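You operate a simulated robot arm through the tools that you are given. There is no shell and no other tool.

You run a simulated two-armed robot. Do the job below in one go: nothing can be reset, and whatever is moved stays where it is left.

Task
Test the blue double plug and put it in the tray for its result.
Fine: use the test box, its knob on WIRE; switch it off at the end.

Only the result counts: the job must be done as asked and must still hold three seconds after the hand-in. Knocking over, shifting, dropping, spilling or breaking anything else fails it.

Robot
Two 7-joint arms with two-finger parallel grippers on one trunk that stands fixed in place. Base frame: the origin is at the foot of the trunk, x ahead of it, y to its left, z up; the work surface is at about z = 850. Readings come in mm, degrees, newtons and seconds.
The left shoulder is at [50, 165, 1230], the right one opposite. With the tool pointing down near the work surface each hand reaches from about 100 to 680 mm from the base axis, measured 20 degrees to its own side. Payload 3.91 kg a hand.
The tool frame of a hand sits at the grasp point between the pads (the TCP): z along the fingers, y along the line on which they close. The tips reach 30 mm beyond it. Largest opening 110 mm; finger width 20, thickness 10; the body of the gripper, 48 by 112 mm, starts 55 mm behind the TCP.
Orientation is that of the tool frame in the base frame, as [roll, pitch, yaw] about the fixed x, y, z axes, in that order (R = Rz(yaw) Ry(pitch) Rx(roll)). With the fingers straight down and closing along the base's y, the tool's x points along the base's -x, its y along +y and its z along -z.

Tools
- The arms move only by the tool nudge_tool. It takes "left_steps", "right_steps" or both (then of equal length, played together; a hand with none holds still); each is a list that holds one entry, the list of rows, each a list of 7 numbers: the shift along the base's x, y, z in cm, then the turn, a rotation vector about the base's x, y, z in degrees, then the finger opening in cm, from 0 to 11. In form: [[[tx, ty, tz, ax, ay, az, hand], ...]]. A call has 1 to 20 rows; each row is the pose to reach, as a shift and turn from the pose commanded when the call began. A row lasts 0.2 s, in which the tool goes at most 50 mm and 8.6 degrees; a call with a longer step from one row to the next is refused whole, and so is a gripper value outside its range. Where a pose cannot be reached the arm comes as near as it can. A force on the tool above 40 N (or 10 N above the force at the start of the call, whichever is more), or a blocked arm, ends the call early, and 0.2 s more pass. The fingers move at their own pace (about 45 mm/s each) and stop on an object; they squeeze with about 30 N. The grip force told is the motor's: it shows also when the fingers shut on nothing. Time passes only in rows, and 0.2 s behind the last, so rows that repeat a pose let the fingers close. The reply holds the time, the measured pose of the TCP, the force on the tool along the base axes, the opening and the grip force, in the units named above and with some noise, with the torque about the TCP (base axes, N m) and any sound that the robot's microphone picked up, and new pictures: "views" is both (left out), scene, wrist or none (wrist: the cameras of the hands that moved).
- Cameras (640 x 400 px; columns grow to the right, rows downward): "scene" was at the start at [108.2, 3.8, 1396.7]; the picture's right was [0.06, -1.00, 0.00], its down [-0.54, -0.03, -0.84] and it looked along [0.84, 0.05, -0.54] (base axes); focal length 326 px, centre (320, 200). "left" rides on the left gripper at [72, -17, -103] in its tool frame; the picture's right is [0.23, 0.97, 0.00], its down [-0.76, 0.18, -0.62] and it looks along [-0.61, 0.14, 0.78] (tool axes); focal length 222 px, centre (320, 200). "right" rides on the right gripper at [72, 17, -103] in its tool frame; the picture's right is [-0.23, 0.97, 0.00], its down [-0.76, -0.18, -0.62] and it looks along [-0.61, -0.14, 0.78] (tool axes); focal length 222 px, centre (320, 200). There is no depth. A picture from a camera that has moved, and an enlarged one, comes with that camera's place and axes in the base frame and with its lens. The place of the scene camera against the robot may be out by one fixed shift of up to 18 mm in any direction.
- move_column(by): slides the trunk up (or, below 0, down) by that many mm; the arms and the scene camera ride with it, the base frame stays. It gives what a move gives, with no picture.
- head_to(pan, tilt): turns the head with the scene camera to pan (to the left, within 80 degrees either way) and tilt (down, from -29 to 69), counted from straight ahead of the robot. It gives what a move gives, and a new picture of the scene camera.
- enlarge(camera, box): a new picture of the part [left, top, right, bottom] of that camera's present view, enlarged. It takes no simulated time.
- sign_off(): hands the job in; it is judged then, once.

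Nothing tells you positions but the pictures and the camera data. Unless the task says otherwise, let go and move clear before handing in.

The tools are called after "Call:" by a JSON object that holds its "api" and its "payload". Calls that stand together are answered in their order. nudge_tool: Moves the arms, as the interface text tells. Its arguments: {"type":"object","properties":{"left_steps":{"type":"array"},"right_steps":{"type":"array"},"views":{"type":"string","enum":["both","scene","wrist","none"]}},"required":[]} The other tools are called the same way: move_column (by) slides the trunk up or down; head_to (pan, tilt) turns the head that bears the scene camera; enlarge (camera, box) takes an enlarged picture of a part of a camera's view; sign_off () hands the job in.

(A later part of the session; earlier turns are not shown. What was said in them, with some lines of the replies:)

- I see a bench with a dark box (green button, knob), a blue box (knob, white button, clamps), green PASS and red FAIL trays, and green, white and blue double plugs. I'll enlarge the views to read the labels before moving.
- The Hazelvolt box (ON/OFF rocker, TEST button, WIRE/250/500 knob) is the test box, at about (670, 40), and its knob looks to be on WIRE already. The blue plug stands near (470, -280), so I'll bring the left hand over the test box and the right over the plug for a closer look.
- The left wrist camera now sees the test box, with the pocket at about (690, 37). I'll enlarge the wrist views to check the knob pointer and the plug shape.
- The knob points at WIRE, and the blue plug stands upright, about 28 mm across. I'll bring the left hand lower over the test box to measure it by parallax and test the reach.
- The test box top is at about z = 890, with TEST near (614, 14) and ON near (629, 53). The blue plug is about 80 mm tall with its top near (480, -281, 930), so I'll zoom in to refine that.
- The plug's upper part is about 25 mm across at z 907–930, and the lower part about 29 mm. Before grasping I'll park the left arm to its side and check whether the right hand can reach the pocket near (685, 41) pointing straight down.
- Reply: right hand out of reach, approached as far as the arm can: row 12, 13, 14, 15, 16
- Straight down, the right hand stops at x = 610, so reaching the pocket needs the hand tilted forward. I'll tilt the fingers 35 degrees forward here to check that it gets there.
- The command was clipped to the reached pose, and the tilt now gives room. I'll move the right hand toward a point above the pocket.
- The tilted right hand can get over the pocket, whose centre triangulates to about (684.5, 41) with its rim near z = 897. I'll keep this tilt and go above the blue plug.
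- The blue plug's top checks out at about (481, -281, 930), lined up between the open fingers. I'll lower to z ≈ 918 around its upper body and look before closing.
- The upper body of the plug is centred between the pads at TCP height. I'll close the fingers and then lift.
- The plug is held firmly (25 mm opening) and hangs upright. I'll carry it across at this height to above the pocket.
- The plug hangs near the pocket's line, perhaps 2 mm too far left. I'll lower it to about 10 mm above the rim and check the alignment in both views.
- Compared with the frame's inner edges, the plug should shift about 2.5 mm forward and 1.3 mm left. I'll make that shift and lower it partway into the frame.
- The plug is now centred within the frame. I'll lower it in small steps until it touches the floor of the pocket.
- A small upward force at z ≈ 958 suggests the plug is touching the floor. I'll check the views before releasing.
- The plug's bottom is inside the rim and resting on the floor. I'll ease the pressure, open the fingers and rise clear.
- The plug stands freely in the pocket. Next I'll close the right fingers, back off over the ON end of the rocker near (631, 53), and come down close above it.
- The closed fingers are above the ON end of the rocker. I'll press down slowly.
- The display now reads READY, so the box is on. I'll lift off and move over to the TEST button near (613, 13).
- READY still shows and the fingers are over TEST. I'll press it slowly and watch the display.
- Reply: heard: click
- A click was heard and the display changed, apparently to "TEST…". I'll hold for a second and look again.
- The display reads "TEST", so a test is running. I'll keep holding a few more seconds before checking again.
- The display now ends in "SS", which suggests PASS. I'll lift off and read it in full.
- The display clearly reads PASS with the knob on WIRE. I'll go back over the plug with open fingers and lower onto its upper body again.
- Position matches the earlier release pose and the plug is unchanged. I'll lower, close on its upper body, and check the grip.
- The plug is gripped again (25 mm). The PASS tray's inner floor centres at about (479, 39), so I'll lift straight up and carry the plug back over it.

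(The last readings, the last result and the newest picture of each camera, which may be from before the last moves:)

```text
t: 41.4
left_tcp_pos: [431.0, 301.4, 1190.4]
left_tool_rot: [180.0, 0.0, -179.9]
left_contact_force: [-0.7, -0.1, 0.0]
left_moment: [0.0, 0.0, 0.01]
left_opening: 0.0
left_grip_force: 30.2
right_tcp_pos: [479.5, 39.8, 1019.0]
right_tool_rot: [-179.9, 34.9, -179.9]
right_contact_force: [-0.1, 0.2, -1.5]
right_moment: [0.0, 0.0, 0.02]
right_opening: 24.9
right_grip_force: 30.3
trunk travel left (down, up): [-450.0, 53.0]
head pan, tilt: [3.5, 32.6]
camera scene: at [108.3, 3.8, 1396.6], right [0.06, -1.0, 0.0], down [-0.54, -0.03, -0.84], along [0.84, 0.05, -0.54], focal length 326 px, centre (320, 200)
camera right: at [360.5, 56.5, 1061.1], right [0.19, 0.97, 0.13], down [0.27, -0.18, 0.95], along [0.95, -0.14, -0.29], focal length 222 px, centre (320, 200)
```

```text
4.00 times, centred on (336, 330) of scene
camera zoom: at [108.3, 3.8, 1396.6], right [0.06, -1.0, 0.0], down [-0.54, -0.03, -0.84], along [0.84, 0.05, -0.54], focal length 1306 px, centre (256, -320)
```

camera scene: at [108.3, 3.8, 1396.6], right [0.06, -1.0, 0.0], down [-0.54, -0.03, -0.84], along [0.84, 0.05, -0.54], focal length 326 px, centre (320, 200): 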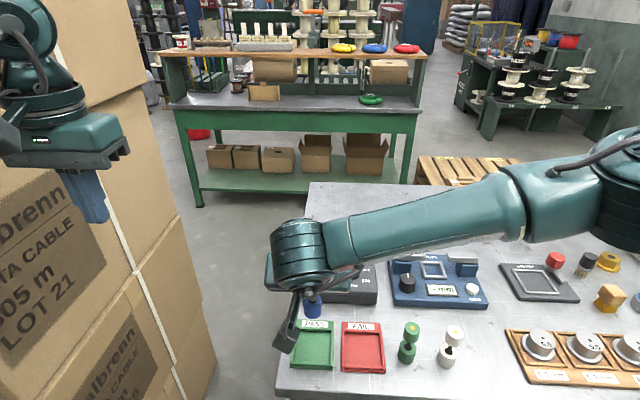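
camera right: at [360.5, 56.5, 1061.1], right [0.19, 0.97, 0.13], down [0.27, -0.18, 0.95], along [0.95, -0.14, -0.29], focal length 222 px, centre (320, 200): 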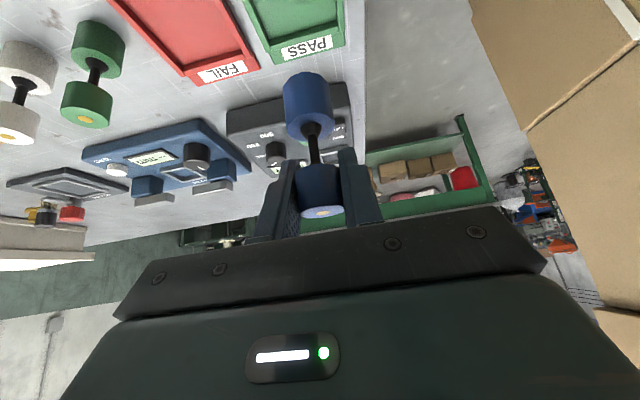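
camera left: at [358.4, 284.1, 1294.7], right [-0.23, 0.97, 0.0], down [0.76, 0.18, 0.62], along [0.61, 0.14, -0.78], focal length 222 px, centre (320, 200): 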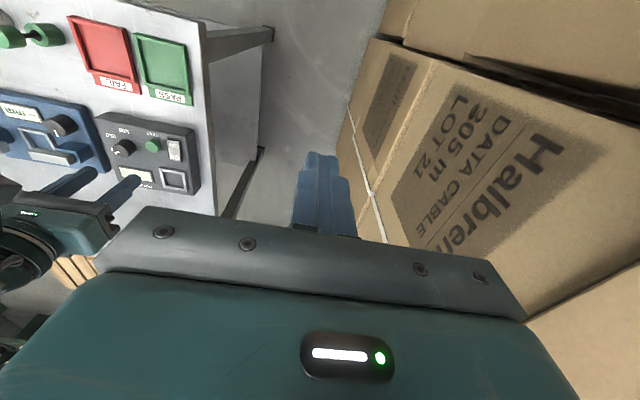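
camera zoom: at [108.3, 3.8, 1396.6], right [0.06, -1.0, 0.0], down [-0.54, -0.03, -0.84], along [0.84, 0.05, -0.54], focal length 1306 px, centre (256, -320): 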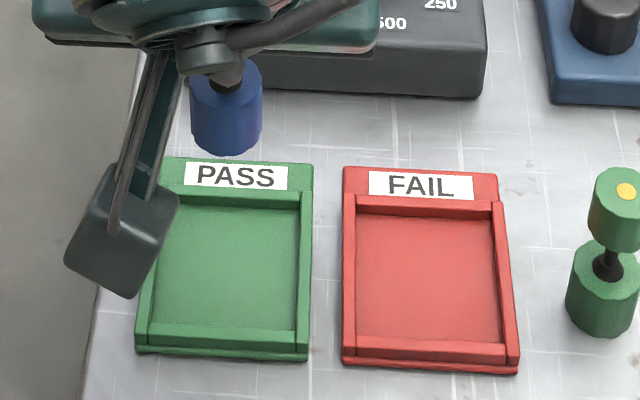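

The plug is over the PASS tray. I'll lower it to about 12 mm above the tray floor and check.

Call:
{"api": "nudge_tool", "payload": {"right_steps": [[[0, 0, -2, 0, 0, 0, 0], [0, 0, -4.5, 0, 0, 0, 0], [0, 0, -6.5, 0, 0, 0, 0], [0, 0, -8, 0, 0, 0, 0], [0, 0, -8.5, 0, 0, 0, 0], [0, 0, -8.5, 0, 0, 0, 0]]]}}

Call:
{"api": "enlarge", "payload": {"camera": "right", "box": [192, 40, 448, 200]}}

Call:
{"api": "enlarge", "payload": {"camera": "scene", "box": [256, 280, 416, 380]}}

```text
t: 42.8
left_tcp_pos: [429.6, 301.3, 1191.2]
left_tool_rot: [180.0, 0.0, 179.9]
left_contact_force: [-0.3, 0.7, 0.7]
left_moment: [0.02, 0.01, 0.01]
left_opening: 0.1
left_grip_force: 29.4
right_tcp_pos: [478.8, 39.9, 934.3]
right_tool_rot: [179.9, 34.9, -179.9]
right_contact_force: [-0.6, 0.9, -1.9]
right_moment: [0.0, 0.03, 0.0]
right_opening: 25.4
right_grip_force: 30.1
trunk travel left (down, up): [-450.0, 53.0]
head pan, tilt: [3.5, 32.6]
camera scene: at [108.3, 3.8, 1396.6], right [0.06, -1.0, 0.0], down [-0.54, -0.03, -0.84], along [0.84, 0.05, -0.54], focal length 326 px, centre (320, 200)
camera right: at [360.2, 57.1, 976.3], right [0.19, 0.97, 0.13], down [0.27, -0.18, 0.95], along [0.95, -0.14, -0.29], focal length 222 px, centre (320, 200)
```

scene: 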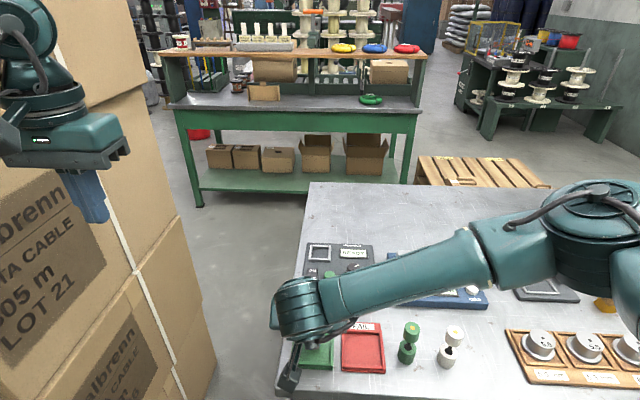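
right: 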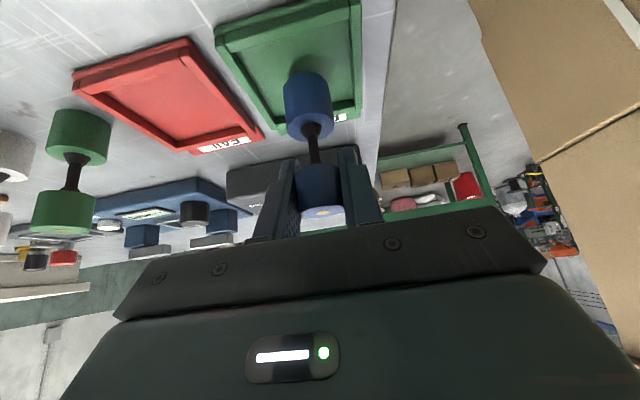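

```text
2.50 times, centred on (320, 120) of right
camera zoom: at [360.2, 57.1, 976.3], right [0.19, 0.97, 0.13], down [0.27, -0.18, 0.95], along [0.95, -0.14, -0.29], focal length 555 px, centre (320, 400)
```

zoom: 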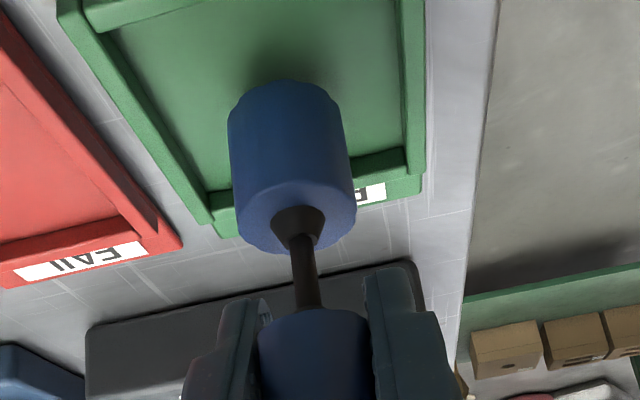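

```text
4.00 times, centred on (336, 330) of scene
camera zoom: at [108.3, 3.8, 1396.6], right [0.06, -1.0, 0.0], down [-0.54, -0.03, -0.84], along [0.84, 0.05, -0.54], focal length 1306 px, centre (256, -320)
```

zoom: 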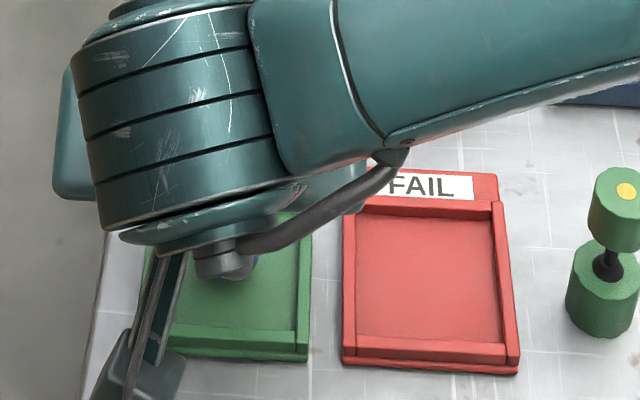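

The plug is centred over the green tray's floor. I'll lower gently until it touches.

Call:
{"api": "nudge_tool", "payload": {"right_steps": [[[0, 0, -0.4, 0, 0, 0, 0], [0, 0, -0.7, 0, 0, 0, 0], [0, 0, -0.9, 0, 0, 0, 0], [0, 0, -1.0, 0, 0, 0, 0], [0, 0, -1.0, 0, 0, 0, 0]]], "views": "wrist"}}

```text
t: 44.0
left_tcp_pos: [431.1, 299.8, 1189.5]
left_tool_rot: [-180.0, 0.0, -179.9]
left_contact_force: [0.3, 0.8, -0.4]
left_moment: [-0.01, -0.01, -0.02]
left_opening: 0.0
left_grip_force: 30.3
right_tcp_pos: [478.8, 40.9, 923.9]
right_tool_rot: [180.0, 35.0, -179.9]
right_contact_force: [-0.2, -0.9, -0.5]
right_moment: [-0.02, -0.01, 0.01]
right_opening: 25.2
right_grip_force: 30.2
trunk travel left (down, up): [-450.0, 53.0]
head pan, tilt: [3.5, 32.6]
camera right: at [360.6, 57.1, 966.2], right [0.19, 0.97, 0.13], down [0.27, -0.18, 0.95], along [0.95, -0.14, -0.29], focal length 222 px, centre (320, 200)
```

right: 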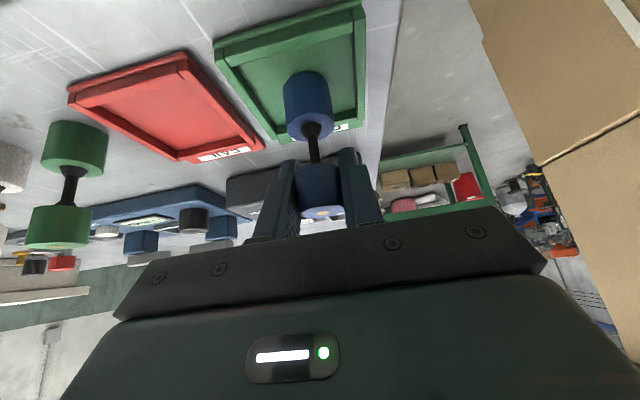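

Call:
{"api": "nudge_tool", "payload": {"right_steps": [[[0, 0, -0.1, 0, 0, 0, 0], [0, 0, -0.1, 0, 0, 0, 0]]], "views": "none"}}

```text
t: 44.6
left_tcp_pos: [429.8, 301.1, 1189.9]
left_tool_rot: [180.0, 0.0, 180.0]
left_contact_force: [0.5, 0.5, 0.8]
left_moment: [-0.01, -0.01, -0.01]
left_opening: 0.0
left_grip_force: 29.9
right_tcp_pos: [479.8, 40.5, 922.5]
right_tool_rot: [179.9, 35.0, -180.0]
right_contact_force: [0.0, -0.1, -2.4]
right_moment: [0.0, 0.0, 0.0]
right_opening: 25.2
right_grip_force: 30.0
trunk travel left (down, up): [-450.0, 53.0]
head pan, tilt: [3.5, 32.6]
```

The force shows only the plug's own weight (no contact yet) at z ≈ 922.5. I'll go down another millimetre or two.

Call:
{"api": "nudge_tool", "payload": {"right_steps": [[[0, 0, -0.1, 0, 0, 0, 0], [0, 0, -0.1, 0, 0, 0, 0]]], "views": "none"}}

```text
t: 45.2
left_tcp_pos: [431.5, 301.2, 1190.7]
left_tool_rot: [-179.9, 0.0, -180.0]
left_contact_force: [1.5, -0.5, 0.7]
left_moment: [0.0, -0.04, 0.02]
left_opening: 0.1
left_grip_force: 29.8
right_tcp_pos: [480.1, 39.2, 922.1]
right_tool_rot: [179.8, 34.9, 179.8]
right_contact_force: [-0.1, 0.6, 4.3]
right_moment: [-0.13, 0.08, -0.01]
right_opening: 25.1
right_grip_force: 30.1
trunk travel left (down, up): [-450.0, 53.0]
head pan, tilt: [3.5, 32.6]
```

It has touched down (about 4 N up). I'll release and rise clear.

Call:
{"api": "nudge_tool", "payload": {"right_steps": [[[0, 0, 0, 0, 0, 0, 3], [0, 0, 0, 0, 0, 0, 4], [0, 0, 0, 0, 0, 0, 5], [0, 0, 0, 0, 0, 0, 5.5], [0, 0, 0, 0, 0, 0, 5.5], [0, 0, 1, 0, 0, 0, 5.5], [0, 0, 3, 0, 0, 0, 5.5], [0, 0, 6, 0, 0, 0, 5.5], [0, 0, 9, 0, 0, 0, 5.5], [0, 0, 12, 0, 0, 0, 5.5], [0, 0, 12, 0, 0, 0, 5.5]]]}}

Call:
{"api": "enlarge", "payload": {"camera": "right", "box": [192, 0, 448, 160]}}

```text
t: 47.6
left_tcp_pos: [431.1, 301.1, 1190.3]
left_tool_rot: [179.9, 0.0, -179.9]
left_contact_force: [-0.1, 0.1, 0.5]
left_moment: [0.02, -0.02, -0.03]
left_opening: 0.0
left_grip_force: 30.5
right_tcp_pos: [480.8, 38.9, 1041.8]
right_tool_rot: [179.9, 35.0, -179.9]
right_contact_force: [-1.3, 0.5, 0.5]
right_moment: [0.02, 0.0, 0.04]
right_opening: 55.0
right_grip_force: 0.1
trunk travel left (down, up): [-450.0, 53.0]
head pan, tilt: [3.5, 32.6]
camera scene: at [108.4, 3.8, 1396.6], right [0.06, -1.0, 0.0], down [-0.54, -0.03, -0.84], along [0.84, 0.05, -0.54], focal length 326 px, centre (320, 200)
camera right: at [360.6, 56.7, 1084.1], right [0.19, 0.97, 0.13], down [0.27, -0.18, 0.95], along [0.95, -0.14, -0.29], focal length 222 px, centre (320, 200)
```

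scene: 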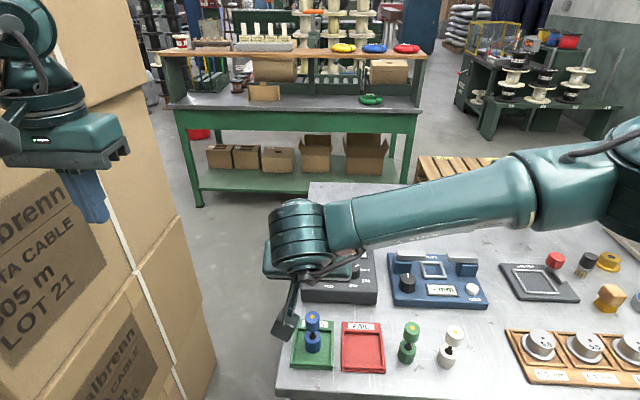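
right: 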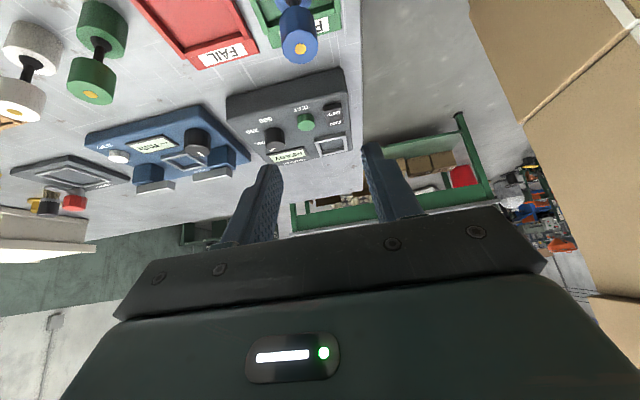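

```text
2.50 times, centred on (320, 80) of right
camera zoom: at [360.6, 56.7, 1084.1], right [0.19, 0.97, 0.13], down [0.27, -0.18, 0.95], along [0.95, -0.14, -0.29], focal length 555 px, centre (320, 500)
```

zoom: 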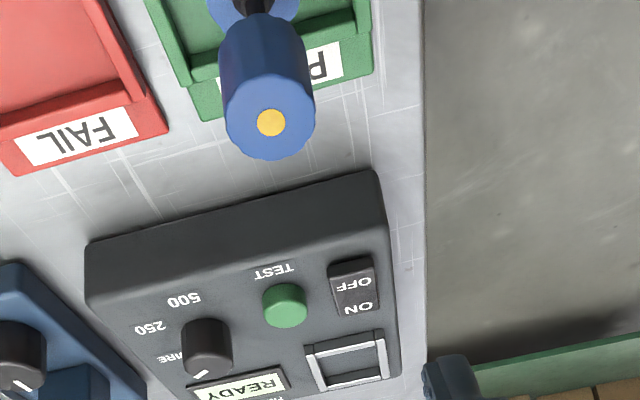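

The blue plug stands in the PASS tray and the box shows READY. Next is switching off, so I'll close the fingers, reduce the tilt to 20° to keep the wrist camera clear of the plug, and go above the OFF end near (600, 52).

Call:
{"api": "nudge_tool", "payload": {"right_steps": [[[0, 0, 1, 0, 0, 0, 3], [0, 0, 2, 0, 7.5, 0, 1], [3, 0.4, 2, 0, 15, 0, 0], [6, 0.8, 2, 0, 15, 0, 0], [9, 1.2, 2, 0, 15, 0, 0], [11.8, 1.35, 2, 0, 15, 0, 0], [11.8, 1.35, -2, 0, 15, 0, 0], [11.8, 1.35, -6, 0, 15, 0, 0], [11.8, 1.35, -9, 0, 15, 0, 0], [11.8, 1.35, -9, 0, 15, 0, 0]]]}}

Call:
{"api": "enlarge", "payload": {"camera": "right", "box": [192, 80, 448, 240]}}

Call:
{"api": "enlarge", "payload": {"camera": "scene", "box": [256, 240, 416, 340]}}

```text
t: 49.8
left_tcp_pos: [430.7, 301.6, 1190.7]
left_tool_rot: [179.9, 0.1, -180.0]
left_contact_force: [0.0, -0.3, -0.2]
left_moment: [0.01, 0.02, 0.0]
left_opening: 0.0
left_grip_force: 29.9
right_tcp_pos: [595.9, 54.1, 950.9]
right_tool_rot: [179.9, 20.0, -180.0]
right_contact_force: [-0.1, -0.2, -0.2]
right_moment: [0.0, -0.01, -0.01]
right_opening: 0.1
right_grip_force: 29.9
trunk travel left (down, up): [-450.0, 53.0]
head pan, tilt: [3.5, 32.6]
camera scene: at [108.1, 3.8, 1396.7], right [0.06, -1.0, 0.0], down [-0.54, -0.03, -0.84], along [0.84, 0.05, -0.54], focal length 326 px, centre (320, 200)
camera right: at [492.8, 70.5, 1023.4], right [0.21, 0.97, 0.08], down [0.5, -0.18, 0.85], along [0.84, -0.14, -0.53], focal length 222 px, centre (320, 200)
```

scene: 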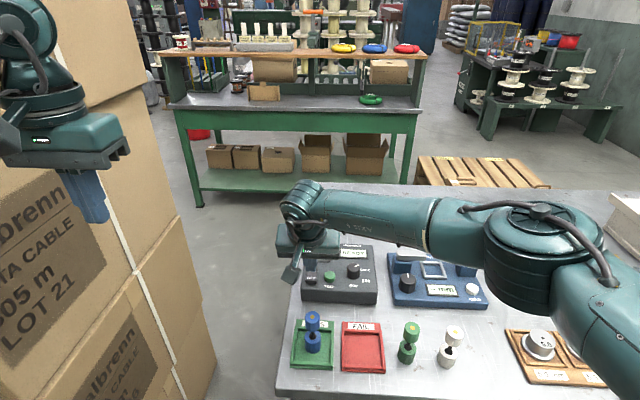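
right: 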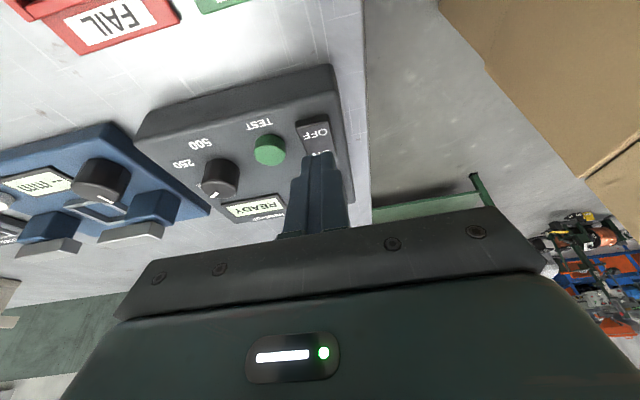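

```text
2.50 times, centred on (320, 160) of right
camera zoom: at [492.8, 70.5, 1023.4], right [0.21, 0.97, 0.08], down [0.5, -0.18, 0.85], along [0.84, -0.14, -0.53], focal length 555 px, centre (320, 300)
```

zoom: 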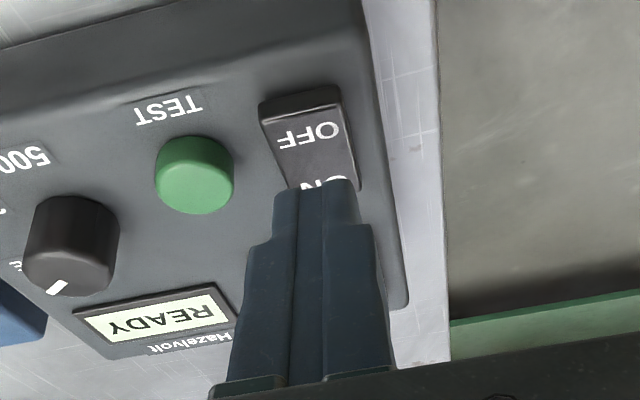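

```text
4.00 times, centred on (336, 290) of scene
camera zoom: at [108.1, 3.8, 1396.7], right [0.06, -1.0, 0.0], down [-0.54, -0.03, -0.84], along [0.84, 0.05, -0.54], focal length 1306 px, centre (256, -160)
```

zoom: 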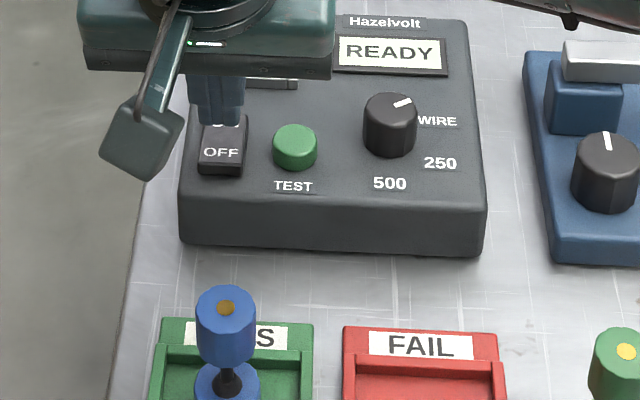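

The fingertip is near the OFF end. I'll shift 4 mm forward and press down slowly.

Call:
{"api": "nudge_tool", "payload": {"right_steps": [[[0.4, -0.1, 0, 0, 0, 0, 0], [0.4, -0.1, -0.8, 0, 0, 0, 0], [0.4, -0.1, -1.5, 0, 0, 0, 0], [0.4, -0.1, -2.0, 0, 0, 0, 0], [0.4, -0.1, -2.3, 0, 0, 0, 0], [0.4, -0.1, -2.5, 0, 0, 0, 0]]], "views": "wrist"}}

Call:
{"api": "enlarge", "payload": {"camera": "right", "box": [192, 80, 448, 240]}}

```text
t: 51.2
left_tcp_pos: [430.3, 301.1, 1192.4]
left_tool_rot: [180.0, 0.1, 180.0]
left_contact_force: [0.1, -0.2, -0.1]
left_moment: [0.03, -0.03, -0.02]
left_opening: 0.1
left_grip_force: 29.9
right_tcp_pos: [599.6, 52.6, 928.0]
right_tool_rot: [179.8, 20.2, 179.9]
right_contact_force: [-3.7, -1.8, 12.4]
right_moment: [-0.09, 0.1, 0.08]
right_opening: 0.0
right_grip_force: 29.8
trunk travel left (down, up): [-450.0, 53.0]
head pan, tilt: [3.5, 32.6]
camera right: at [496.9, 69.4, 1000.4], right [0.21, 0.97, 0.08], down [0.5, -0.18, 0.85], along [0.84, -0.14, -0.52], focal length 222 px, centre (320, 200)
```

right: 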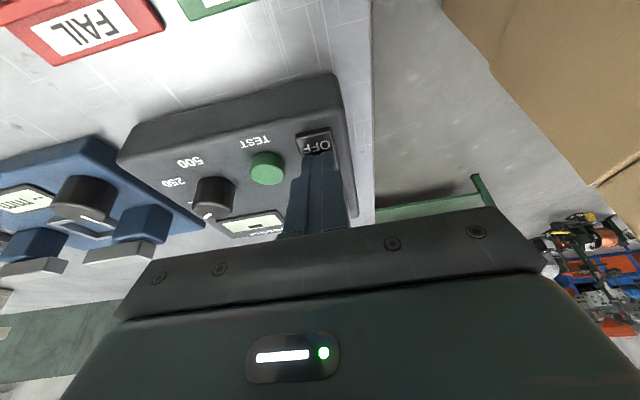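

```text
2.50 times, centred on (320, 160) of right
camera zoom: at [496.9, 69.4, 1000.4], right [0.21, 0.97, 0.08], down [0.5, -0.18, 0.85], along [0.84, -0.14, -0.52], focal length 555 px, centre (320, 300)
```

zoom: 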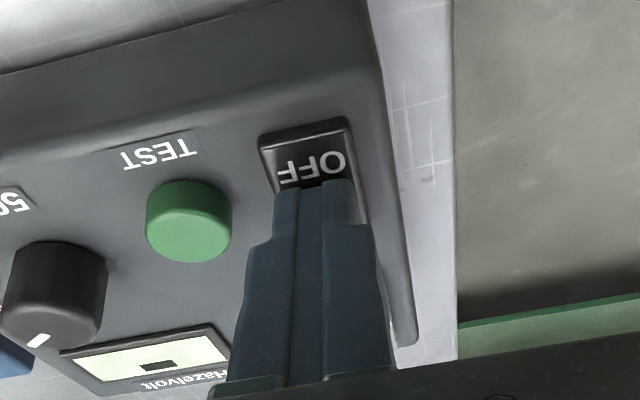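

The display has gone to its off mark. I'll rise straight up, then move the right arm clear to its own side and check everything.

Call:
{"api": "nudge_tool", "payload": {"right_steps": [[[0, 0, 1, 0, 0, 0, 0], [0, 0, 4, 0, 0, 0, 0], [0, 0, 8, 0, 0, 0, 0], [0, 0, 12, 0, 0, 0, 0], [0, 0, 16, 0, 0, 0, 0], [-3, -3, 19, 0, 0, 0, 0], [-6, -6, 21, 0, 0, 0, 0], [-9, -9, 23, 0, 0, 0, 0], [-12, -12, 23, 0, 0, 0, 0], [-14, -16, 23, 0, 0, 0, 0], [-15, -20, 23, 0, 0, 0, 0], [-16, -24, 23, 0, 0, 0, 0], [-16, -28, 23, 0, 0, 0, 0], [-16, -32, 23, 0, 0, 0, 0], [-16, -32, 23, 0, 0, 0, 0]]]}}

Call:
{"api": "enlarge", "payload": {"camera": "scene", "box": [276, 230, 404, 310]}}

Call:
{"api": "enlarge", "payload": {"camera": "scene", "box": [276, 300, 404, 380]}}

```text
refused: row 6 steps farther than a row can; nothing moved
```

```text
5.00 times, centred on (340, 270) of scene
camera zoom: at [106.4, 3.4, 1397.1], right [0.06, -1.0, 0.0], down [-0.54, -0.03, -0.84], along [0.84, 0.05, -0.54], focal length 1632 px, centre (220, -150)
```

zoom: 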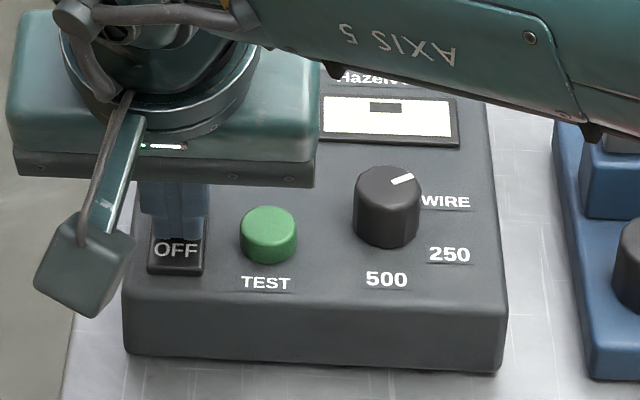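

```text
5.00 times, centred on (340, 340) of scene
camera zoom: at [106.4, 3.4, 1397.1], right [0.06, -1.0, 0.0], down [-0.54, -0.03, -0.84], along [0.84, 0.05, -0.54], focal length 1632 px, centre (220, -500)
```

zoom: 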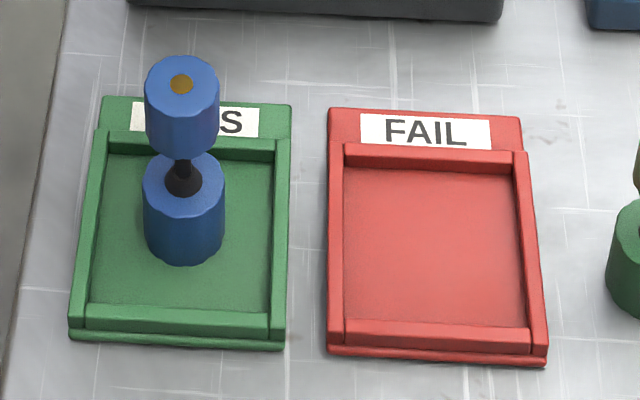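

That call was refused because one step was too long. I'll repeat the retreat with smaller steps.

Call:
{"api": "nudge_tool", "payload": {"right_steps": [[[0, 0, 1, 0, 0, 0, 0], [0, 0, 4, 0, 0, 0, 0], [0, 0, 8, 0, 0, 0, 0], [0, 0, 12, 0, 0, 0, 0], [0, 0, 16, 0, 0, 0, 0], [-2, -2, 18, 0, 0, 0, 0], [-4.5, -4.5, 20, 0, 0, 0, 0], [-7, -7, 22, 0, 0, 0, 0], [-9, -10, 23, 0, 0, 0, 0], [-11, -13.5, 23, 0, 0, 0, 0], [-13, -17, 23, 0, 0, 0, 0], [-15, -20.5, 23, 0, 0, 0, 0], [-16, -24, 23, 0, 0, 0, 0], [-16, -28, 23, 0, 0, 0, 0], [-16, -32, 23, 0, 0, 0, 0], [-16, -32, 23, 0, 0, 0, 0]]]}}

Call:
{"api": "enlarge", "payload": {"camera": "scene", "box": [276, 230, 404, 310]}}

Call:
{"api": "enlarge", "payload": {"camera": "scene", "box": [276, 300, 404, 380]}}

```text
t: 54.6
left_tcp_pos: [430.7, 301.5, 1190.5]
left_tool_rot: [-180.0, 0.0, -180.0]
left_contact_force: [-0.1, 0.0, 0.0]
left_moment: [-0.02, 0.0, -0.01]
left_opening: 0.0
left_grip_force: 29.9
right_tcp_pos: [440.4, -268.4, 1156.8]
right_tool_rot: [179.9, 19.9, 179.9]
right_contact_force: [-0.5, -0.3, -0.4]
right_moment: [0.01, 0.0, -0.02]
right_opening: 0.1
right_grip_force: 30.4
trunk travel left (down, up): [-450.0, 53.0]
head pan, tilt: [3.5, 32.6]
camera scene: at [108.4, 4.2, 1396.6], right [0.06, -1.0, 0.0], down [-0.54, -0.03, -0.84], along [0.84, 0.05, -0.54], focal length 326 px, centre (320, 200)
camera right: at [336.3, -251.5, 1228.2], right [0.21, 0.97, 0.08], down [0.5, -0.18, 0.85], along [0.84, -0.14, -0.53], focal length 222 px, centre (320, 200)
```

scene: 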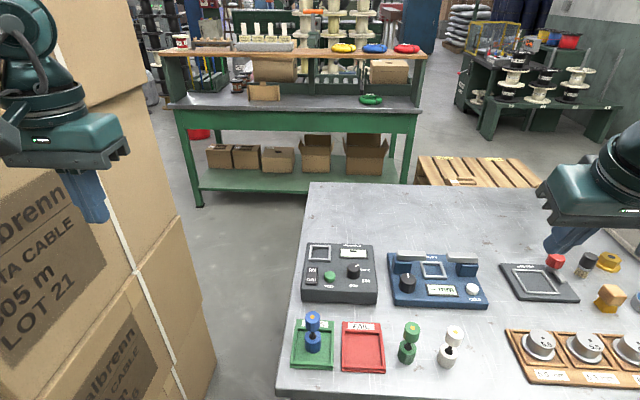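
right: 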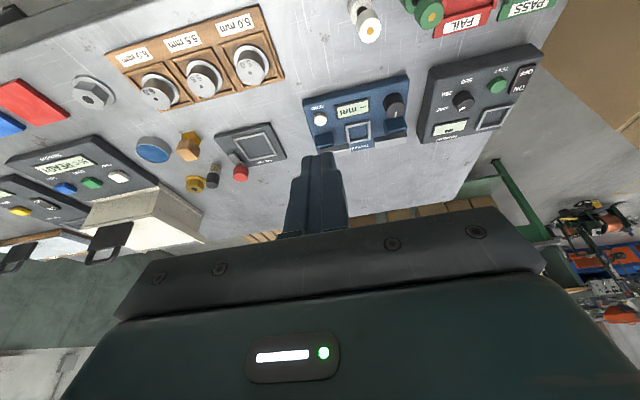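

```text
5.00 times, centred on (340, 270) of scene
camera zoom: at [108.4, 4.2, 1396.6], right [0.06, -1.0, 0.0], down [-0.54, -0.03, -0.84], along [0.84, 0.05, -0.54], focal length 1632 px, centre (220, -150)
```

zoom: 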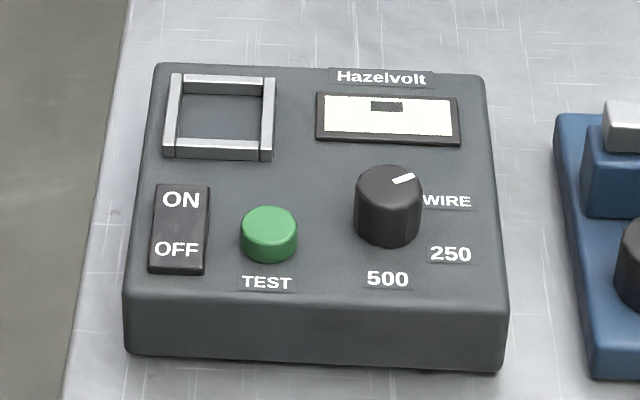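

```text
5.00 times, centred on (340, 340) of scene
camera zoom: at [108.4, 4.2, 1396.6], right [0.06, -1.0, 0.0], down [-0.54, -0.03, -0.84], along [0.84, 0.05, -0.54], focal length 1632 px, centre (220, -500)
```

zoom: 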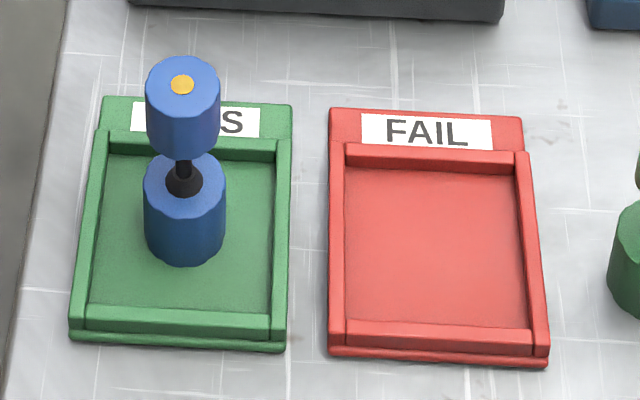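

The blue plug stands in the PASS tray, the test box is off with its knob still on WIRE, and nothing else has moved. Both hands are clear, so I'm handing in.

Call:
{"api": "sign_off", "payload": {}}

```text
The job is handed in.
```

The blue double plug passed its test and now stands upright in the green PASS tray. I tested it in the Hazelvolt test box, with the knob already on WIRE, and the display read PASS.

The test box is switched off and its knob is still on WIRE. Nothing else looked moved in the last pictures. Both hands were empty and clear of everything when I handed in. I haven't seen the judged result.
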